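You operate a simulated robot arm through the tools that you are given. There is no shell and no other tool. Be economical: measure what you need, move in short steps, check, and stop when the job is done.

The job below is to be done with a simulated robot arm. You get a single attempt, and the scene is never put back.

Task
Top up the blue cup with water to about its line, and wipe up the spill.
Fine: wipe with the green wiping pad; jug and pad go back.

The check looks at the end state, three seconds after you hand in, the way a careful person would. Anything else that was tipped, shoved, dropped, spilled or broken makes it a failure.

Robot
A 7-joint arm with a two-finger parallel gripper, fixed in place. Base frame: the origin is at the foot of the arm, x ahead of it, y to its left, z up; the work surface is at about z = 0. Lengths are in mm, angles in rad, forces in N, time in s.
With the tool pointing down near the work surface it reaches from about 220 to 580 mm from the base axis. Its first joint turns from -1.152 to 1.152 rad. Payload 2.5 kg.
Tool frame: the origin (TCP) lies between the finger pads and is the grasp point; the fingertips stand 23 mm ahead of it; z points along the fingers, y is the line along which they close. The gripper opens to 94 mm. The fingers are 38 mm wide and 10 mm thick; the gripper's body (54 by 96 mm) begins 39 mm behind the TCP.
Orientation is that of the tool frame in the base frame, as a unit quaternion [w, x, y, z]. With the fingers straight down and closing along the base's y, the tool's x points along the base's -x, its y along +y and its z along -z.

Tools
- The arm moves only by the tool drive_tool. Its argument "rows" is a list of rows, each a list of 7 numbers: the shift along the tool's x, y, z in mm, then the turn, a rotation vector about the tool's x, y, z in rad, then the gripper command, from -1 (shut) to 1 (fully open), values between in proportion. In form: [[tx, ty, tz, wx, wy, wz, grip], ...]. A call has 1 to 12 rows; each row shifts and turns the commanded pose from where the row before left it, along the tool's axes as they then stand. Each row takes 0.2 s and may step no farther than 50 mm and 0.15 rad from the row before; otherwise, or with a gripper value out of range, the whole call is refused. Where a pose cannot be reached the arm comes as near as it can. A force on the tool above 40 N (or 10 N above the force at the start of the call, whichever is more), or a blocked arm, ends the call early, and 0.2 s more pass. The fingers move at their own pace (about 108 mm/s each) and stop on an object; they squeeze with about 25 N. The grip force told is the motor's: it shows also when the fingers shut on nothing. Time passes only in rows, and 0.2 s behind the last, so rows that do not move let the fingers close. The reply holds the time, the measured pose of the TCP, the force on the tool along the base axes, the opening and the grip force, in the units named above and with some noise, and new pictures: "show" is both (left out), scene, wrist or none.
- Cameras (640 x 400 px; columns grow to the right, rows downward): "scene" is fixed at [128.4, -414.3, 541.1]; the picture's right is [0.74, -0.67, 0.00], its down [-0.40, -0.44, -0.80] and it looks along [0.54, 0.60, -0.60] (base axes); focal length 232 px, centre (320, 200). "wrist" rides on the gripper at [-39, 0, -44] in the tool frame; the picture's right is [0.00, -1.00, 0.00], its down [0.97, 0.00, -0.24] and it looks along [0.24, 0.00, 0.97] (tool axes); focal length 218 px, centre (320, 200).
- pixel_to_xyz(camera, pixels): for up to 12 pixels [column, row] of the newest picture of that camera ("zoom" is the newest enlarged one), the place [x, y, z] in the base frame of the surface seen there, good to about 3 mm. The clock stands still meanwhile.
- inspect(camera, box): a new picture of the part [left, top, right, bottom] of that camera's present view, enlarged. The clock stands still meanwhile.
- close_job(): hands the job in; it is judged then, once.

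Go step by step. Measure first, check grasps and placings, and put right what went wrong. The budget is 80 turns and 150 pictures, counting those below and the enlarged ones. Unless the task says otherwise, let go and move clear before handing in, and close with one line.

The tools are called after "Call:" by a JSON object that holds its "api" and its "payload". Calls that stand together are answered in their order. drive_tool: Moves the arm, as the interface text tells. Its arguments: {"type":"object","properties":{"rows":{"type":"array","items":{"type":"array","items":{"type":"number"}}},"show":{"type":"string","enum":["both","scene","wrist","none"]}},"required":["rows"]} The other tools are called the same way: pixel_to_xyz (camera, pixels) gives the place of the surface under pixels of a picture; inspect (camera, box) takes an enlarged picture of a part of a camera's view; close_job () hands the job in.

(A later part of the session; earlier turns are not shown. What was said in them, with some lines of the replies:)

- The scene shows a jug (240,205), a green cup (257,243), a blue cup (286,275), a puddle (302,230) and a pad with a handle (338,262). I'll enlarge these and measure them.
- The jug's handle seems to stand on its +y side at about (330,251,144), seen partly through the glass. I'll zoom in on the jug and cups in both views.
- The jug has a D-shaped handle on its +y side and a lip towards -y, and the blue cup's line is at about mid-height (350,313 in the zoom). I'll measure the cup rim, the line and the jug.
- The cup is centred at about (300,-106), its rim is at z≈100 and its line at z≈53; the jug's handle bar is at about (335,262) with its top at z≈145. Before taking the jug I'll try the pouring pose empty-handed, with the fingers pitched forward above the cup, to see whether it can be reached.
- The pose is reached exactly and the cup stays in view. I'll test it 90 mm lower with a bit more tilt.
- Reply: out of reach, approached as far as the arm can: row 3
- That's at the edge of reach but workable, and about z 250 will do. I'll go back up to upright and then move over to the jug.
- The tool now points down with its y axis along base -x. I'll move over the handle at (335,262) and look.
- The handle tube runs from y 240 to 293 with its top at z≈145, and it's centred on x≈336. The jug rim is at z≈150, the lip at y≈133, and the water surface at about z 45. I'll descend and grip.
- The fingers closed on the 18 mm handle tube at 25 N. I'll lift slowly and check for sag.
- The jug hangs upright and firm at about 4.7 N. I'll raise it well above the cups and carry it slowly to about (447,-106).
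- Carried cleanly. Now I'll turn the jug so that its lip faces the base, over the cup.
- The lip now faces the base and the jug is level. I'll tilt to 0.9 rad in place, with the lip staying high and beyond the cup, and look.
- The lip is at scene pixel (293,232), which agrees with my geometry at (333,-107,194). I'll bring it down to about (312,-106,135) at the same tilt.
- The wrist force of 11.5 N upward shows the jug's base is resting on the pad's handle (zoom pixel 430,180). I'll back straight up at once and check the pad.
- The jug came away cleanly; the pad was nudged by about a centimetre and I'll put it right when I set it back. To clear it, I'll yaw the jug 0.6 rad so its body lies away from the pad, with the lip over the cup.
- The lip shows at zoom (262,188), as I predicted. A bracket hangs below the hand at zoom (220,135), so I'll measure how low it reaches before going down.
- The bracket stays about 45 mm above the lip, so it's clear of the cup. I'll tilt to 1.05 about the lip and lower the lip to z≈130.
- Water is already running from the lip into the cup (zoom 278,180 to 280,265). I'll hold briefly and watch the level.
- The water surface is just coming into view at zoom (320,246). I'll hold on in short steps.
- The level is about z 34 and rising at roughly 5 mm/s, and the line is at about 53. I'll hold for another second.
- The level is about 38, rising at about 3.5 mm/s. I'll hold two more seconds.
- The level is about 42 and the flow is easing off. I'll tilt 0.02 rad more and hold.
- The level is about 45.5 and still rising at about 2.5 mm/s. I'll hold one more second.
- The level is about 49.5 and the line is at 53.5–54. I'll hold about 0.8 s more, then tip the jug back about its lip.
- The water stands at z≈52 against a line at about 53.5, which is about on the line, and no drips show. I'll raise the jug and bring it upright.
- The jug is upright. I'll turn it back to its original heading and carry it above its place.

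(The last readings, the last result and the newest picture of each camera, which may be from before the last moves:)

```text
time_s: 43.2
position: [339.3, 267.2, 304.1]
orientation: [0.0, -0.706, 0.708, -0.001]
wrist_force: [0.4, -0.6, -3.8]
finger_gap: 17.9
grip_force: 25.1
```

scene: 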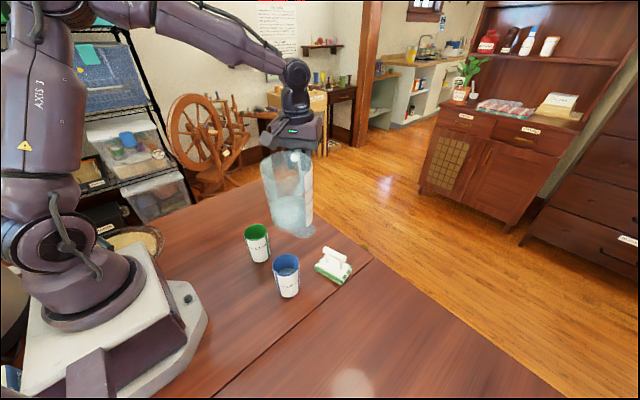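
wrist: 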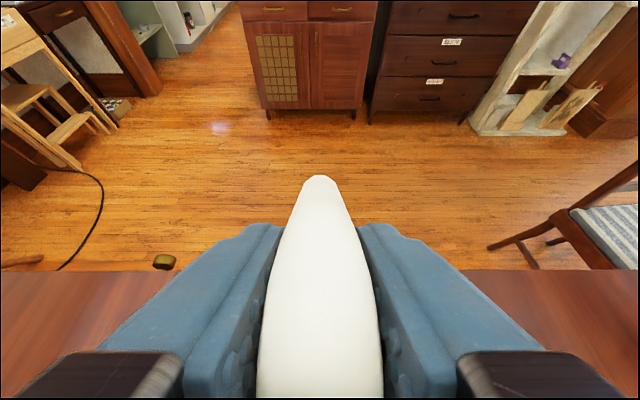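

I'm above the spot. I'll lower to a few centimetres and check that the jug hangs level.

Call:
{"api": "drive_tool", "payload": {"rows": [[0, 2, 25, 0, 0, 0, -1], [0, 0, 35, 0, 0, 0, -1], [0, 0, 35, 0, 0, 0, -1], [0, 0, 35, 0, 0, 0, -1], [0, 0, 22, 0, 0, 0, -1], [0, 0, 0, 0, 0, 0, -1]], "show": "scene"}}

Call:
{"api": "inspect", "payload": {"camera": "scene", "box": [190, 130, 300, 240]}}

```text
time_s: 44.6
position: [336.2, 267.1, 152.2]
orientation: [0.001, -0.707, 0.708, 0.0]
wrist_force: [-0.9, -0.6, -4.2]
finger_gap: 17.6
grip_force: 25.2
```

scene: 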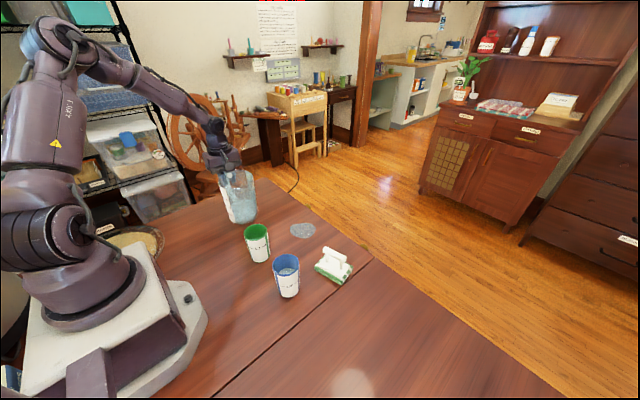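

```text
3.64 times, centred on (245, 185) of scene
```

zoom: 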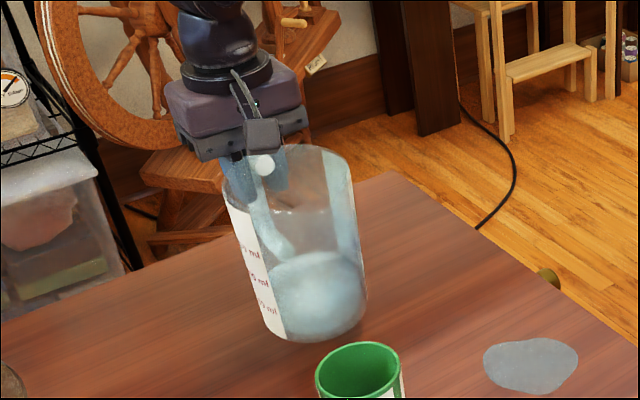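

It's nearly the same as at the lift. I'll lower gently until it touches.

Call:
{"api": "drive_tool", "payload": {"rows": [[0, 0, 15, 0, 0, 0, -1], [0, 0, 12, 0, 0, 0, -1], [0, 0, 5, 0, 0, 0, -1], [0, 0, 0, 0, 0, 0, -1]], "show": "none"}}

Call:
{"api": "drive_tool", "payload": {"rows": [[0, 0, 2, 0, 0, 0, -1], [0, 0, 2, 0, 0, 0, -1], [0, 0, 0, 0, 0, 0, -1]], "show": "scene"}}

Call:
{"api": "inspect", "payload": {"camera": "scene", "box": [190, 150, 300, 260]}}

```text
time_s: 45.6
position: [336.1, 267.6, 121.0]
orientation: [0.002, -0.706, 0.708, -0.001]
wrist_force: [-0.7, 3.9, 8.1]
finger_gap: 18.0
grip_force: 25.0
```

```text
time_s: 46.4
position: [336.0, 268.1, 116.9]
orientation: [0.002, -0.706, 0.709, 0.0]
wrist_force: [0.2, 4.3, 7.2]
finger_gap: 17.7
grip_force: 25.0
```

scene: 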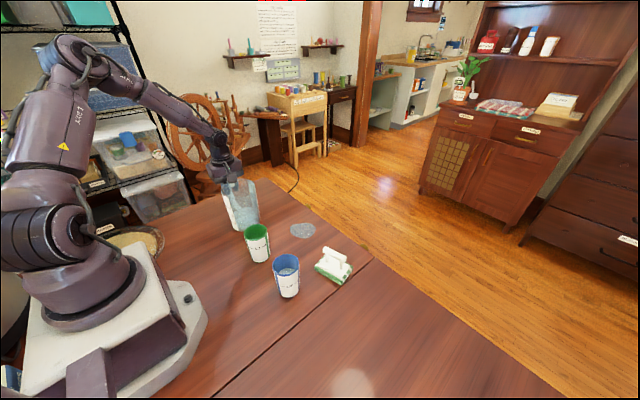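

```text
3.64 times, centred on (245, 205) of scene
```

zoom: 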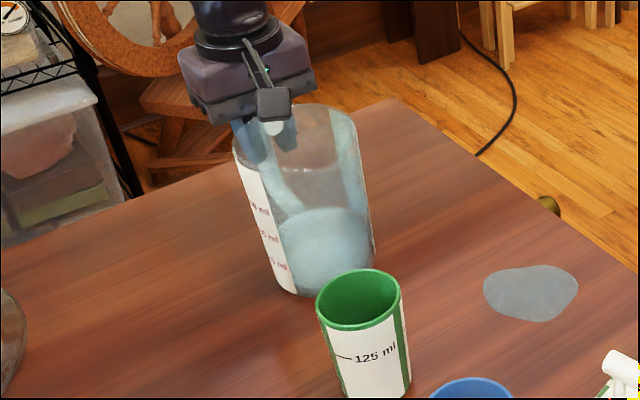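

The jug is bearing on the table at 7–8 N while held slightly tilted in the grip. I'll go 2 mm further and open gently so it settles flat.

Call:
{"api": "drive_tool", "payload": {"rows": [[0, 0, 1.5, 0, 0, 0, -1], [0, 0, 1, 0, 0, 0, -1], [0, 0, 0, 0, 0, 0, -1], [0, 0, 0, 0, 0, 0, -0.6], [0, 0, 0, 0, 0, 0, -0.5], [0, 0, 0, 0, 0, 0, 0], [0, 0, 0, 0, 0, 0, 1], [0, 0, 0, 0, 0, 0, 1]], "show": "both"}}

Call:
{"api": "inspect", "payload": {"camera": "scene", "box": [190, 150, 300, 260]}}

```text
time_s: 48.2
position: [337.3, 267.1, 114.4]
orientation: [0.001, -0.707, 0.708, 0.0]
wrist_force: [-0.1, -0.8, 0.5]
finger_gap: 94.0
grip_force: 0.1
```

scene: 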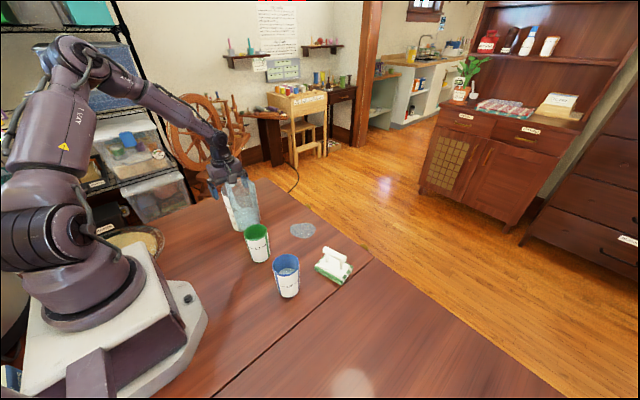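
wrist: 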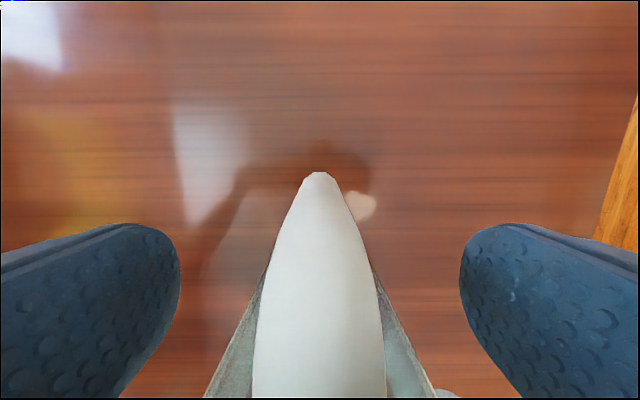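

```text
3.64 times, centred on (245, 205) of scene
```

zoom: 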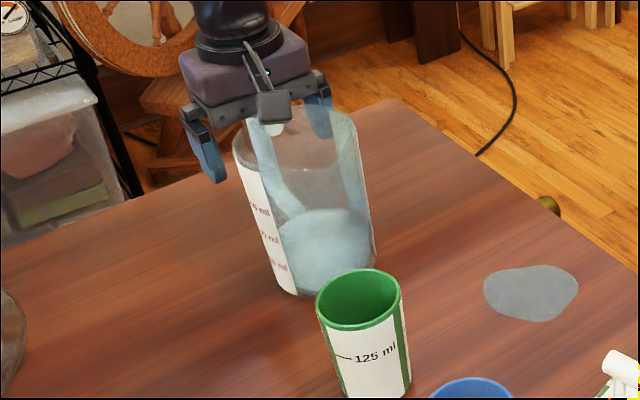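

It's standing free and very close to its original place: the handle tip in the wrist view is at (319,173), against (317,175) before. I'll rise straight up and compare.

Call:
{"api": "drive_tool", "payload": {"rows": [[0, 0, -30, 0, 0, 0, 1], [0, 0, -40, 0, 0, 0, 1], [0, 0, -40, 0, 0, 0, 1], [5, 0, -35, 0, 0, 0, 1], [0, 0, 0, 0, 0, 0, 1]], "show": "both"}}

Call:
{"api": "pixel_to_xyz", "payload": {"camera": "wrist", "pixels": [[319, 157], [319, 175], [319, 200], [319, 225], [309, 190], [330, 190], [270, 260], [378, 270]]}}

Call:
{"api": "inspect", "payload": {"camera": "scene", "box": [200, 160, 380, 310]}}

```text
time_s: 49.4
position: [336.3, 260.5, 258.7]
orientation: [0.001, -0.706, 0.708, 0.0]
wrist_force: [0.9, -0.8, -0.7]
finger_gap: 93.6
grip_force: 0.1
```

scene: 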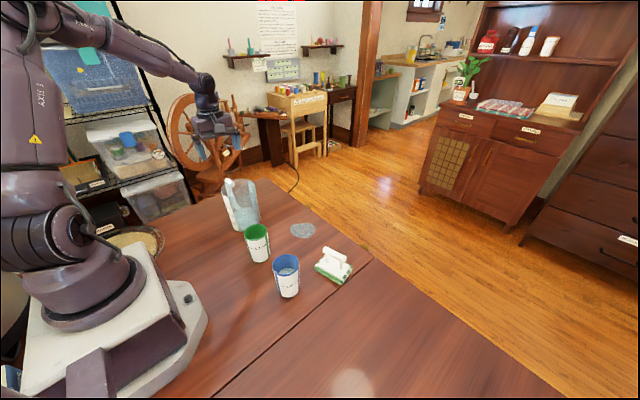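
wrist: 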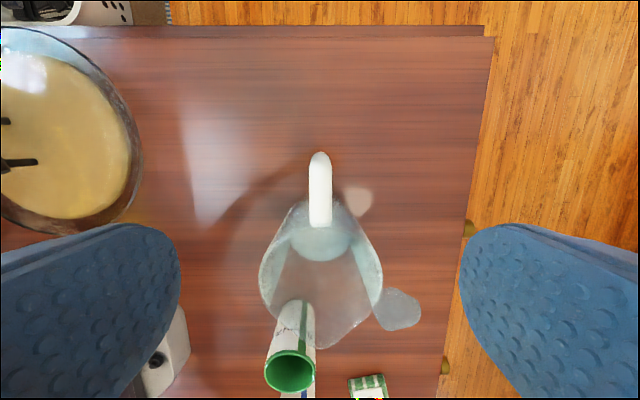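

```text
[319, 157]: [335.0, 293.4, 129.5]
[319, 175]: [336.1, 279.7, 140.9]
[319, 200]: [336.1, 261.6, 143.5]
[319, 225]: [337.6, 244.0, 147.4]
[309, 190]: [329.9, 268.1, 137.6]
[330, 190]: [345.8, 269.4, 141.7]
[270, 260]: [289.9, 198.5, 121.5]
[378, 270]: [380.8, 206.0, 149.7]
```

```text
2.67 times, centred on (290, 235) of scene
```

zoom: 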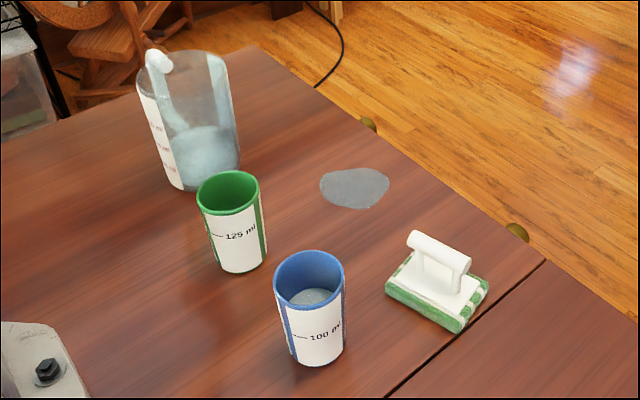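

The jug is back within about 2 mm. Now I'll go over to the pad with the fingers still set to close along x.

Call:
{"api": "drive_tool", "payload": {"rows": [[33.4, -7.8, 0, 0, 0, 0, 1], [33.4, -7.8, 0, 0, 0, 0, 1], [33.4, -7.8, 0, 0, 0, 0, 1], [33.4, -7.8, 0, 0, 0, 0, 1], [33.4, -7.8, 0, 0, 0, 0, 1], [33.4, -7.8, 0, 0, 0, 0, 1], [33.4, -7.8, 0, 0, 0, 0, 1], [33.4, -7.8, 0, 0, 0, 0, 1], [33.4, -7.8, 0, 0, 0, 0, 1], [33.4, -7.8, 0, 0, 0, 0, 1], [33.4, -7.8, 0, 0, 0, 0, 1], [33.4, -7.8, 0, 0, 0, 0, 1]], "show": "wrist"}}

Call:
{"api": "inspect", "payload": {"camera": "wrist", "box": [250, 130, 410, 230]}}

```text
time_s: 52.0
position: [428.4, -138.6, 258.0]
orientation: [0.001, -0.706, 0.708, 0.001]
wrist_force: [0.3, 0.1, 0.6]
finger_gap: 94.2
grip_force: 0.0
```

wrist: 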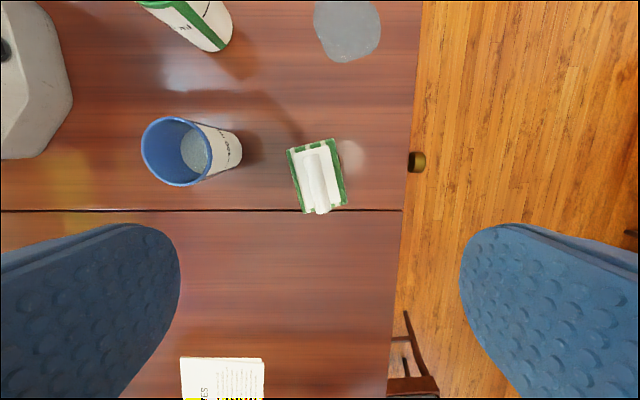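

```text
4.00 times, centred on (330, 180) of wrist
```

zoom: 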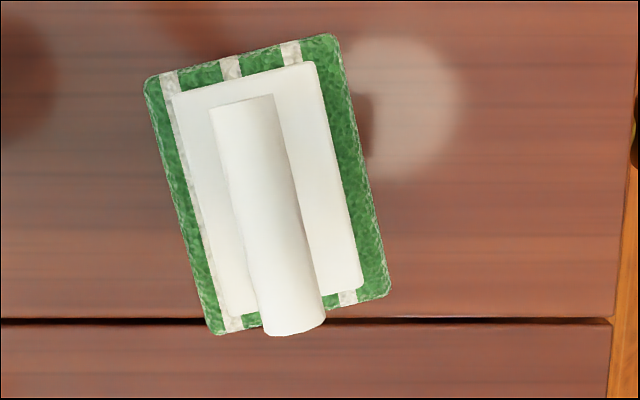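

The pad is yawed about 13° from the tool axes. I'll measure its corners and handle so I can grip it squarely.

Call:
{"api": "pixel_to_xyz", "payload": {"camera": "zoom", "pixels": [[153, 84], [330, 43], [384, 290], [216, 328], [240, 105], [290, 325], [255, 150], [272, 230], [300, 180], [340, 180], [232, 230], [195, 100]]}}

```text
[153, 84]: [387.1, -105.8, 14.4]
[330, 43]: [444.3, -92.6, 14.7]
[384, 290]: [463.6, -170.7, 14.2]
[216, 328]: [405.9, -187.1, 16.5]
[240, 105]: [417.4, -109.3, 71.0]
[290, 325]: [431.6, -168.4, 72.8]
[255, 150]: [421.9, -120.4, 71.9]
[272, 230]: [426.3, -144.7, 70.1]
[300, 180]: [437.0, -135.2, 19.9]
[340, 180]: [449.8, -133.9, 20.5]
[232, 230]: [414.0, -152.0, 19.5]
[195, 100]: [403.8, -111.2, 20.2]
```

The pad centre is now (425,-139) with yaw 0.235, against its original (439,-138) with yaw about 0.07. The handle bar's top is at z≈72. I'll align with it, descend and grip the bar.

Call:
{"api": "drive_tool", "payload": {"rows": [[0, 3, 0, 0, 0, -0.12, 1], [0, 0, 0, 0, 0, -0.115, 1], [0, 0, 45, 0, 0, 0, 1], [0, 0, 45, 0, 0, 0, 1], [0, 0, 45, 0, 0, 0, 1], [0, 0, 40, 0, 0, 0, 1], [0, 0, 25, 0, 0, 0, 1], [0, 0, 0, 0, 0, 0, 1]], "show": "wrist"}}

```text
time_s: 53.8
position: [426.4, -139.3, 57.4]
orientation: [-0.001, 0.784, -0.621, 0.001]
wrist_force: [-0.1, -0.2, 0.1]
finger_gap: 93.8
grip_force: 0.1
```

wrist: 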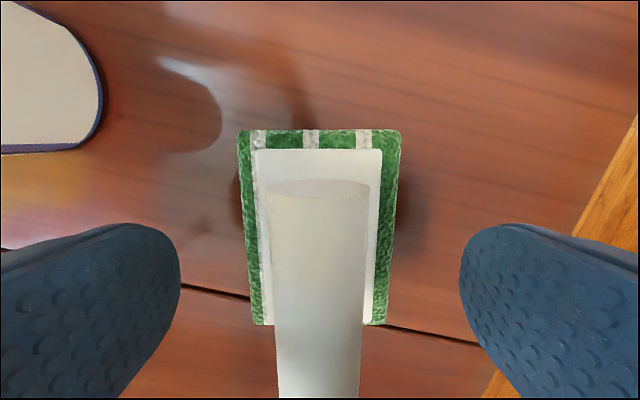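

The pad is squarely aligned between the fingers. I'll grip it and lift slightly.

Call:
{"api": "drive_tool", "payload": {"rows": [[0, 0, 0, 0, 0, 0, -1], [0, 0, 0, 0, 0, 0, -1], [0, 0, 0, 0, 0, 0, -1], [0, 0, 0, 0, 0, 0, -1], [0, 0, -15, 0, 0, 0, -1], [0, 0, -25, 0, 0, 0, -1], [0, 0, 0, 0, 0, 0, -1]], "show": "both"}}

```text
time_s: 55.4
position: [426.9, -140.8, 97.4]
orientation: [0.0, 0.785, -0.62, 0.0]
wrist_force: [0.7, 0.3, -0.3]
finger_gap: 16.7
grip_force: 24.5
```

scene: 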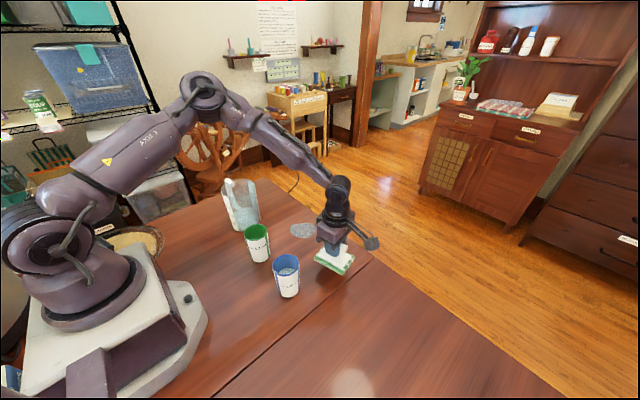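
wrist: 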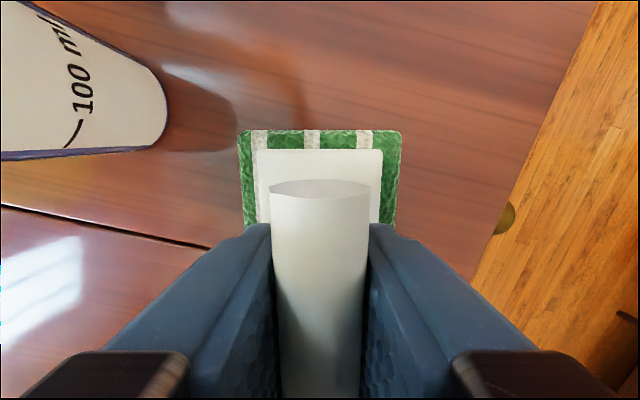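

The pad is held square. I'll turn it to its original yaw and carry it over the puddle centre at about (459,40), just above the table.

Call:
{"api": "drive_tool", "payload": {"rows": [[0, 0, 0, 0, 0, 0.084, -1], [0, 0, 0, 0, 0, 0.083, -1], [-35.5, -8.8, 0, 0, 0, 0, -1], [-35.5, -8.8, 0, 0, 0, 0, -1], [-35.5, -8.8, 0, 0, 0, 0, -1], [-35.5, -8.8, 0, 0, 0, 0, -1], [-35.4, -8.8, 0, 0, 0, 0, -1], [0, 0, 0, 0, 0, 0, -1]], "show": "both"}}

Call:
{"api": "pixel_to_xyz", "payload": {"camera": "scene", "pixels": [[290, 230], [315, 230], [300, 222], [302, 237]]}}

```text
time_s: 57.2
position: [458.8, 42.4, 99.5]
orientation: [-0.001, 0.73, -0.684, 0.0]
wrist_force: [-0.2, -0.3, -0.5]
finger_gap: 16.5
grip_force: 24.6
```

scene: 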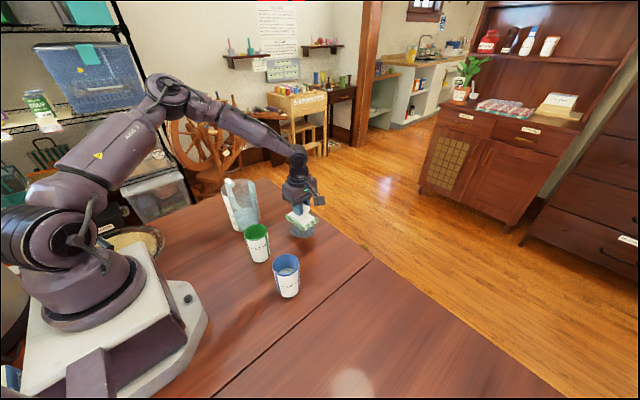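
wrist: 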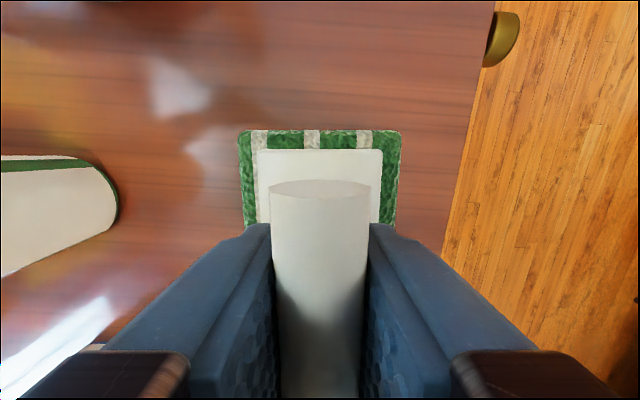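

```text
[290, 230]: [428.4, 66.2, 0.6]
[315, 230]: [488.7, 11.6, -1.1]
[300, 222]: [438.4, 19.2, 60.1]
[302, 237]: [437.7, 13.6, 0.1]
```

I'm over the puddle. I'll lower to light contact and check the force.

Call:
{"api": "drive_tool", "payload": {"rows": [[0, 0, 20, 0, 0, 0, -1], [0, 0, 15, 0, 0, 0, -1], [0, 0, 5, 0, 0, 0, -1], [0, 0, 2.5, 0, 0, 0, -1], [0, 0, 0, 0, 0, 0, -1]], "show": "none"}}

```text
time_s: 58.4
position: [459.5, 41.3, 57.6]
orientation: [-0.002, 0.731, -0.682, 0.0]
wrist_force: [-4.6, 1.2, 15.5]
finger_gap: 16.6
grip_force: 24.6
```

There's light contact at about 15 N. I'll scrub over the puddle along x with small y shifts.

Call:
{"api": "drive_tool", "payload": {"rows": [[0, -12, -0.5, 0, 0, 0, -1], [0, -12, 0, 0, 0, 0, -1], [-12, 0, 0, 0, 0, 0, -1], [0, 16, 0, 0, 0, 0, -1], [0, 16, 0, 0, 0, 0, -1], [0, 16, 0, 0, 0, 0, -1], [12, 0, 0, 0, 0, 0, -1], [12, 0, 0, 0, 0, 0, -1], [0, -16, 0, 0, 0, 0, -1], [0, -16, 0, 0, 0, 0, -1], [0, -16, 0, 0, 0, 0, -1], [-12, 12, 0, 0, 0, 0, -1]], "show": "scene"}}

Call:
{"api": "inspect", "payload": {"camera": "scene", "box": [240, 190, 360, 270]}}

```text
time_s: 61.0
position: [471.4, 41.4, 55.6]
orientation: [-0.001, 0.729, -0.684, 0.001]
wrist_force: [2.7, -2.8, 6.1]
finger_gap: 16.8
grip_force: 24.5
```

scene: 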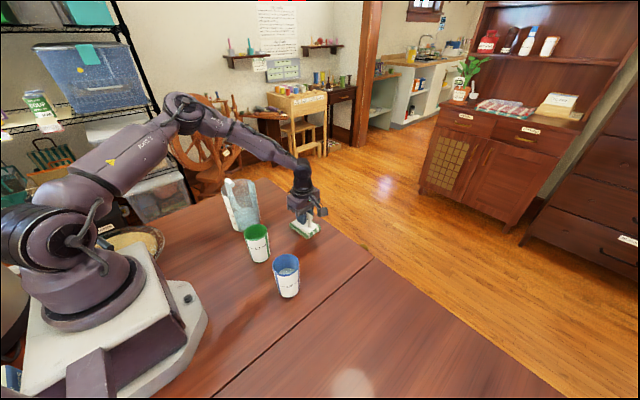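

```text
5.00 times, centred on (300, 230) of scene
```

zoom: 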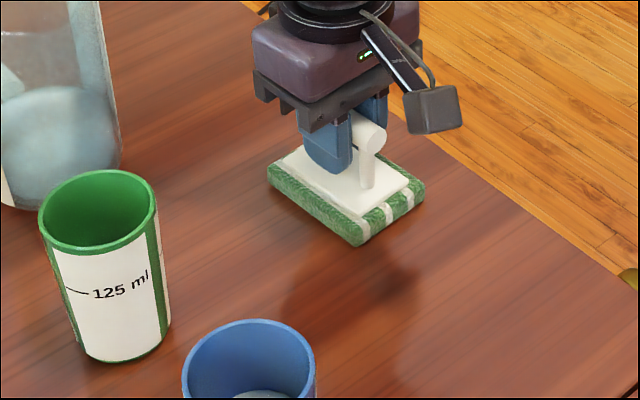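

No water shows around the pad. I'll make one more pass, then lift and move off to look underneath.

Call:
{"api": "drive_tool", "payload": {"rows": [[0, 14, 0, 0, 0, 0, -1], [0, 14, 0, 0, 0, 0, -1], [-10, 0, 0, 0, 0, 0, -1], [0, -14, 0, 0, 0, 0, -1], [0, -14, 0, 0, 0, 0, -1], [10, 8, 0, 0, 0, 0, -1], [0, 0, -20, 0, 0, 0, -1], [0, 0, -25, 0, 0, 0, -1], [40, 0, 0, 0, 0, 0, -1], [45, 0, 0, 0, 0, 0, -1], [45, 0, 0, 0, 0, 0, -1], [0, 0, 0, 0, 0, 0, -1]], "show": "both"}}

Call:
{"api": "inspect", "payload": {"camera": "scene", "box": [240, 190, 360, 270]}}

```text
time_s: 63.6
position: [472.1, -90.0, 102.7]
orientation: [-0.002, 0.73, -0.683, 0.0]
wrist_force: [-0.3, 0.3, 0.0]
finger_gap: 16.9
grip_force: 25.1
```

scene: 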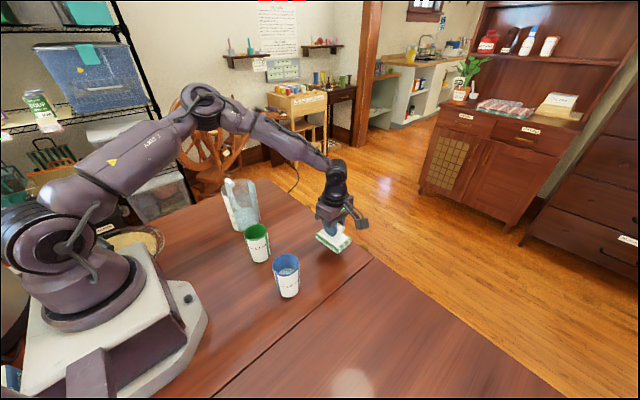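
wrist: 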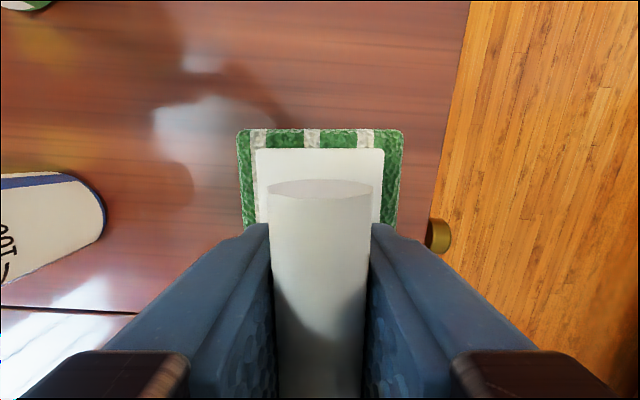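

```text
5.00 times, centred on (300, 230) of scene
```

zoom: 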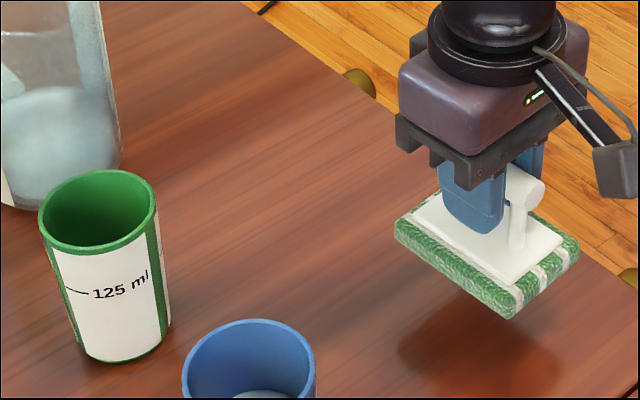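

The table is dry where the puddle was. I'll carry the pad to its original spot at (439,-138) and set it down.

Call:
{"api": "drive_tool", "payload": {"rows": [[23.1, 17.9, 0, 0, 0, 0, -1], [23.1, 17.9, 0, 0, 0, 0, -1], [0, 0, 0, 0, 0, 0, -1], [0, 0, 20, 0, 0, 0, -1], [0, 0, 15, 0, 0, 0, -1], [0, 0, 7, 0, 0, 0, -1], [0, 0, 0, 0, 0, 0, -1]], "show": "scene"}}

Call:
{"api": "inspect", "payload": {"camera": "scene", "box": [200, 160, 380, 310]}}

```text
time_s: 65.2
position: [439.2, -136.6, 59.1]
orientation: [-0.001, 0.731, -0.683, 0.001]
wrist_force: [1.0, 0.0, -0.7]
finger_gap: 16.7
grip_force: 24.9
```

scene: 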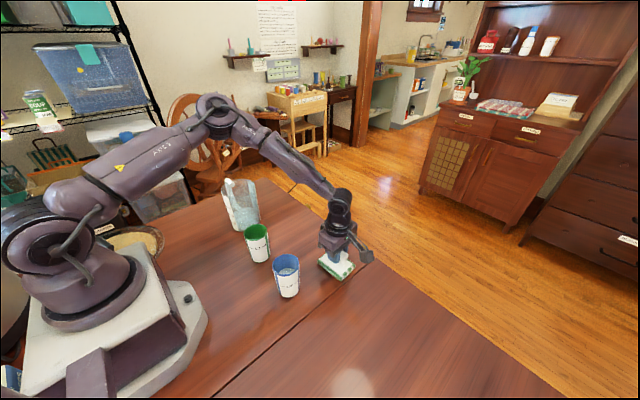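

```text
2.67 times, centred on (290, 235) of scene
```

zoom: 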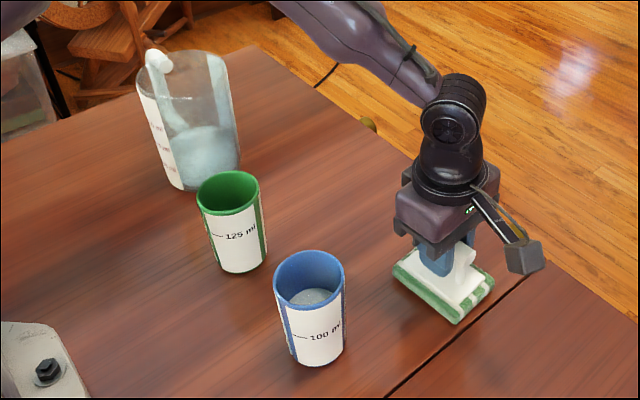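

The pad's corners are within about 1 px of where they started. I'll shift 2–3 mm, set it down and let go.

Call:
{"api": "drive_tool", "payload": {"rows": [[1.8, -1.9, 0, 0, 0, 0, -1], [0, 0, 2, 0, 0, 0, -1], [0, 0, 1, 0, 0, 0, -1], [0, 0, 0, 0, 0, 0, -1], [0, 0, 0, 0, 0, 0, -0.5], [0, 0, 0, 0, 0, 0, 0.5], [0, 0, 0, 0, 0, 0, 1], [0, 0, 0, 0, 0, 0, 1], [0, 0, -25, 0, 0, 0, 1], [0, 0, -45, 0, 0, 0, 1], [0, 0, -45, 0, 0, 0, 1], [0, 0, -45, 0, 0, 0, 1]], "show": "none"}}

Call:
{"api": "drive_tool", "payload": {"rows": [[-20, 30, -45, 0, 0, 0, 1], [-20, 30, -45, 0, 0, 0, 1], [-30, 20, -30, 0, 0, 0, 1], [-30, 20, 0, 0, 0, 0, 1], [0, 0, 0, 0, 0, 0, 1]], "show": "both"}}

Call:
{"api": "inspect", "payload": {"camera": "scene", "box": [200, 160, 380, 310]}}

```text
time_s: 67.8
position: [439.5, -137.5, 215.1]
orientation: [-0.001, 0.73, -0.683, -0.001]
wrist_force: [0.7, -0.2, 0.0]
finger_gap: 93.8
grip_force: 0.1
```

```text
refused: row 1 steps farther than a row can; nothing moved
```

```text
2.67 times, centred on (290, 235) of scene
```

zoom: 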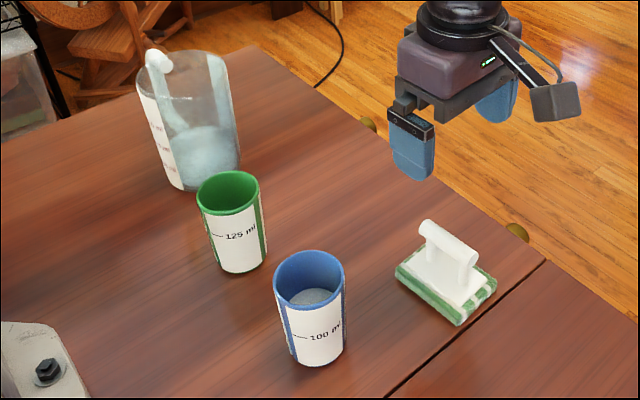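

The pad is back where it was (corners 397,272 and 460,325), and the table is dry. I'll rise clear and take a last look at the water level.

Call:
{"api": "drive_tool", "payload": {"rows": [[-20, 20, -35, 0, 0, 0, 1], [-20, 20, -35, 0, 0, 0, 1], [-20, 20, -35, 0, 0, 0, 1], [-20, 20, -35, 0, 0, 0, 1], [0, 0, 0, 0, 0, 0, 1]], "show": "both"}}

Call:
{"api": "inspect", "payload": {"camera": "scene", "box": [265, 240, 310, 300]}}

Call:
{"api": "pixel_to_xyz", "payload": {"camera": "scene", "pixels": [[286, 271], [284, 271], [289, 271], [286, 270], [288, 272]]}}

```text
time_s: 69.0
position: [354.2, -63.7, 357.1]
orientation: [0.0, 0.729, -0.684, -0.001]
wrist_force: [-1.1, -0.2, 0.4]
finger_gap: 94.2
grip_force: 0.1
```

scene: 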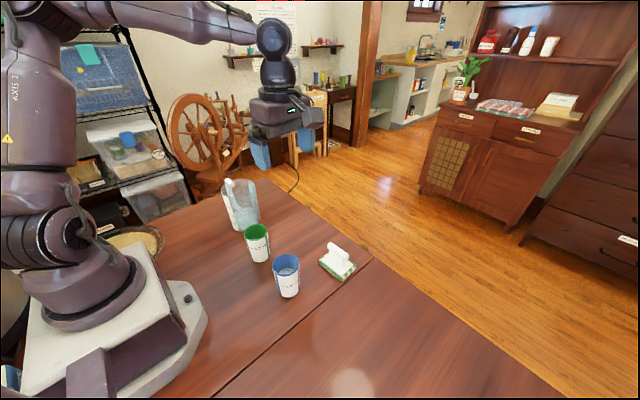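
wrist: 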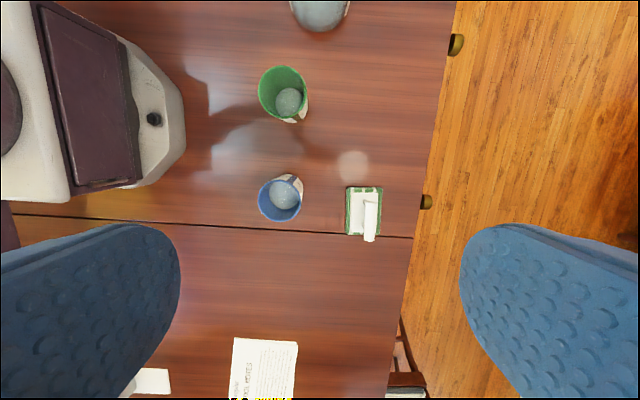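

```text
6.67 times, centred on (288, 270) of scene
```

zoom: 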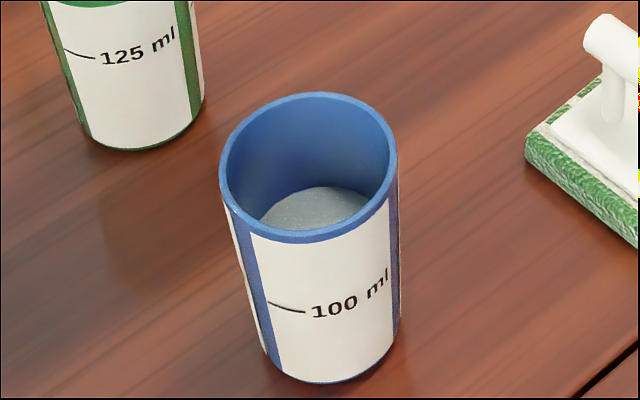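

```text
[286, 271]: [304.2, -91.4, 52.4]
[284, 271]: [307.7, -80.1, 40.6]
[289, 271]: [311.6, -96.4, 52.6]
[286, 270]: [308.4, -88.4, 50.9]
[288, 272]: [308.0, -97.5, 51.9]
```

The water reads z≈52 against a line at about 53.5, so the cup is filled to about its line. The table is dry, the jug and pad are back, and the arm is clear, so I'm handing in.

Call:
{"api": "close_job", "payload": {}}

```text
The job is handed in.
```

The blue cup is filled to about its 100 ml line (roughly 1–2 mm under), the spill is wiped up, and the jug and green pad are back in place. On the way the jug bumped the pad and shifted it about a centimetre, which I corrected when I set the pad down.
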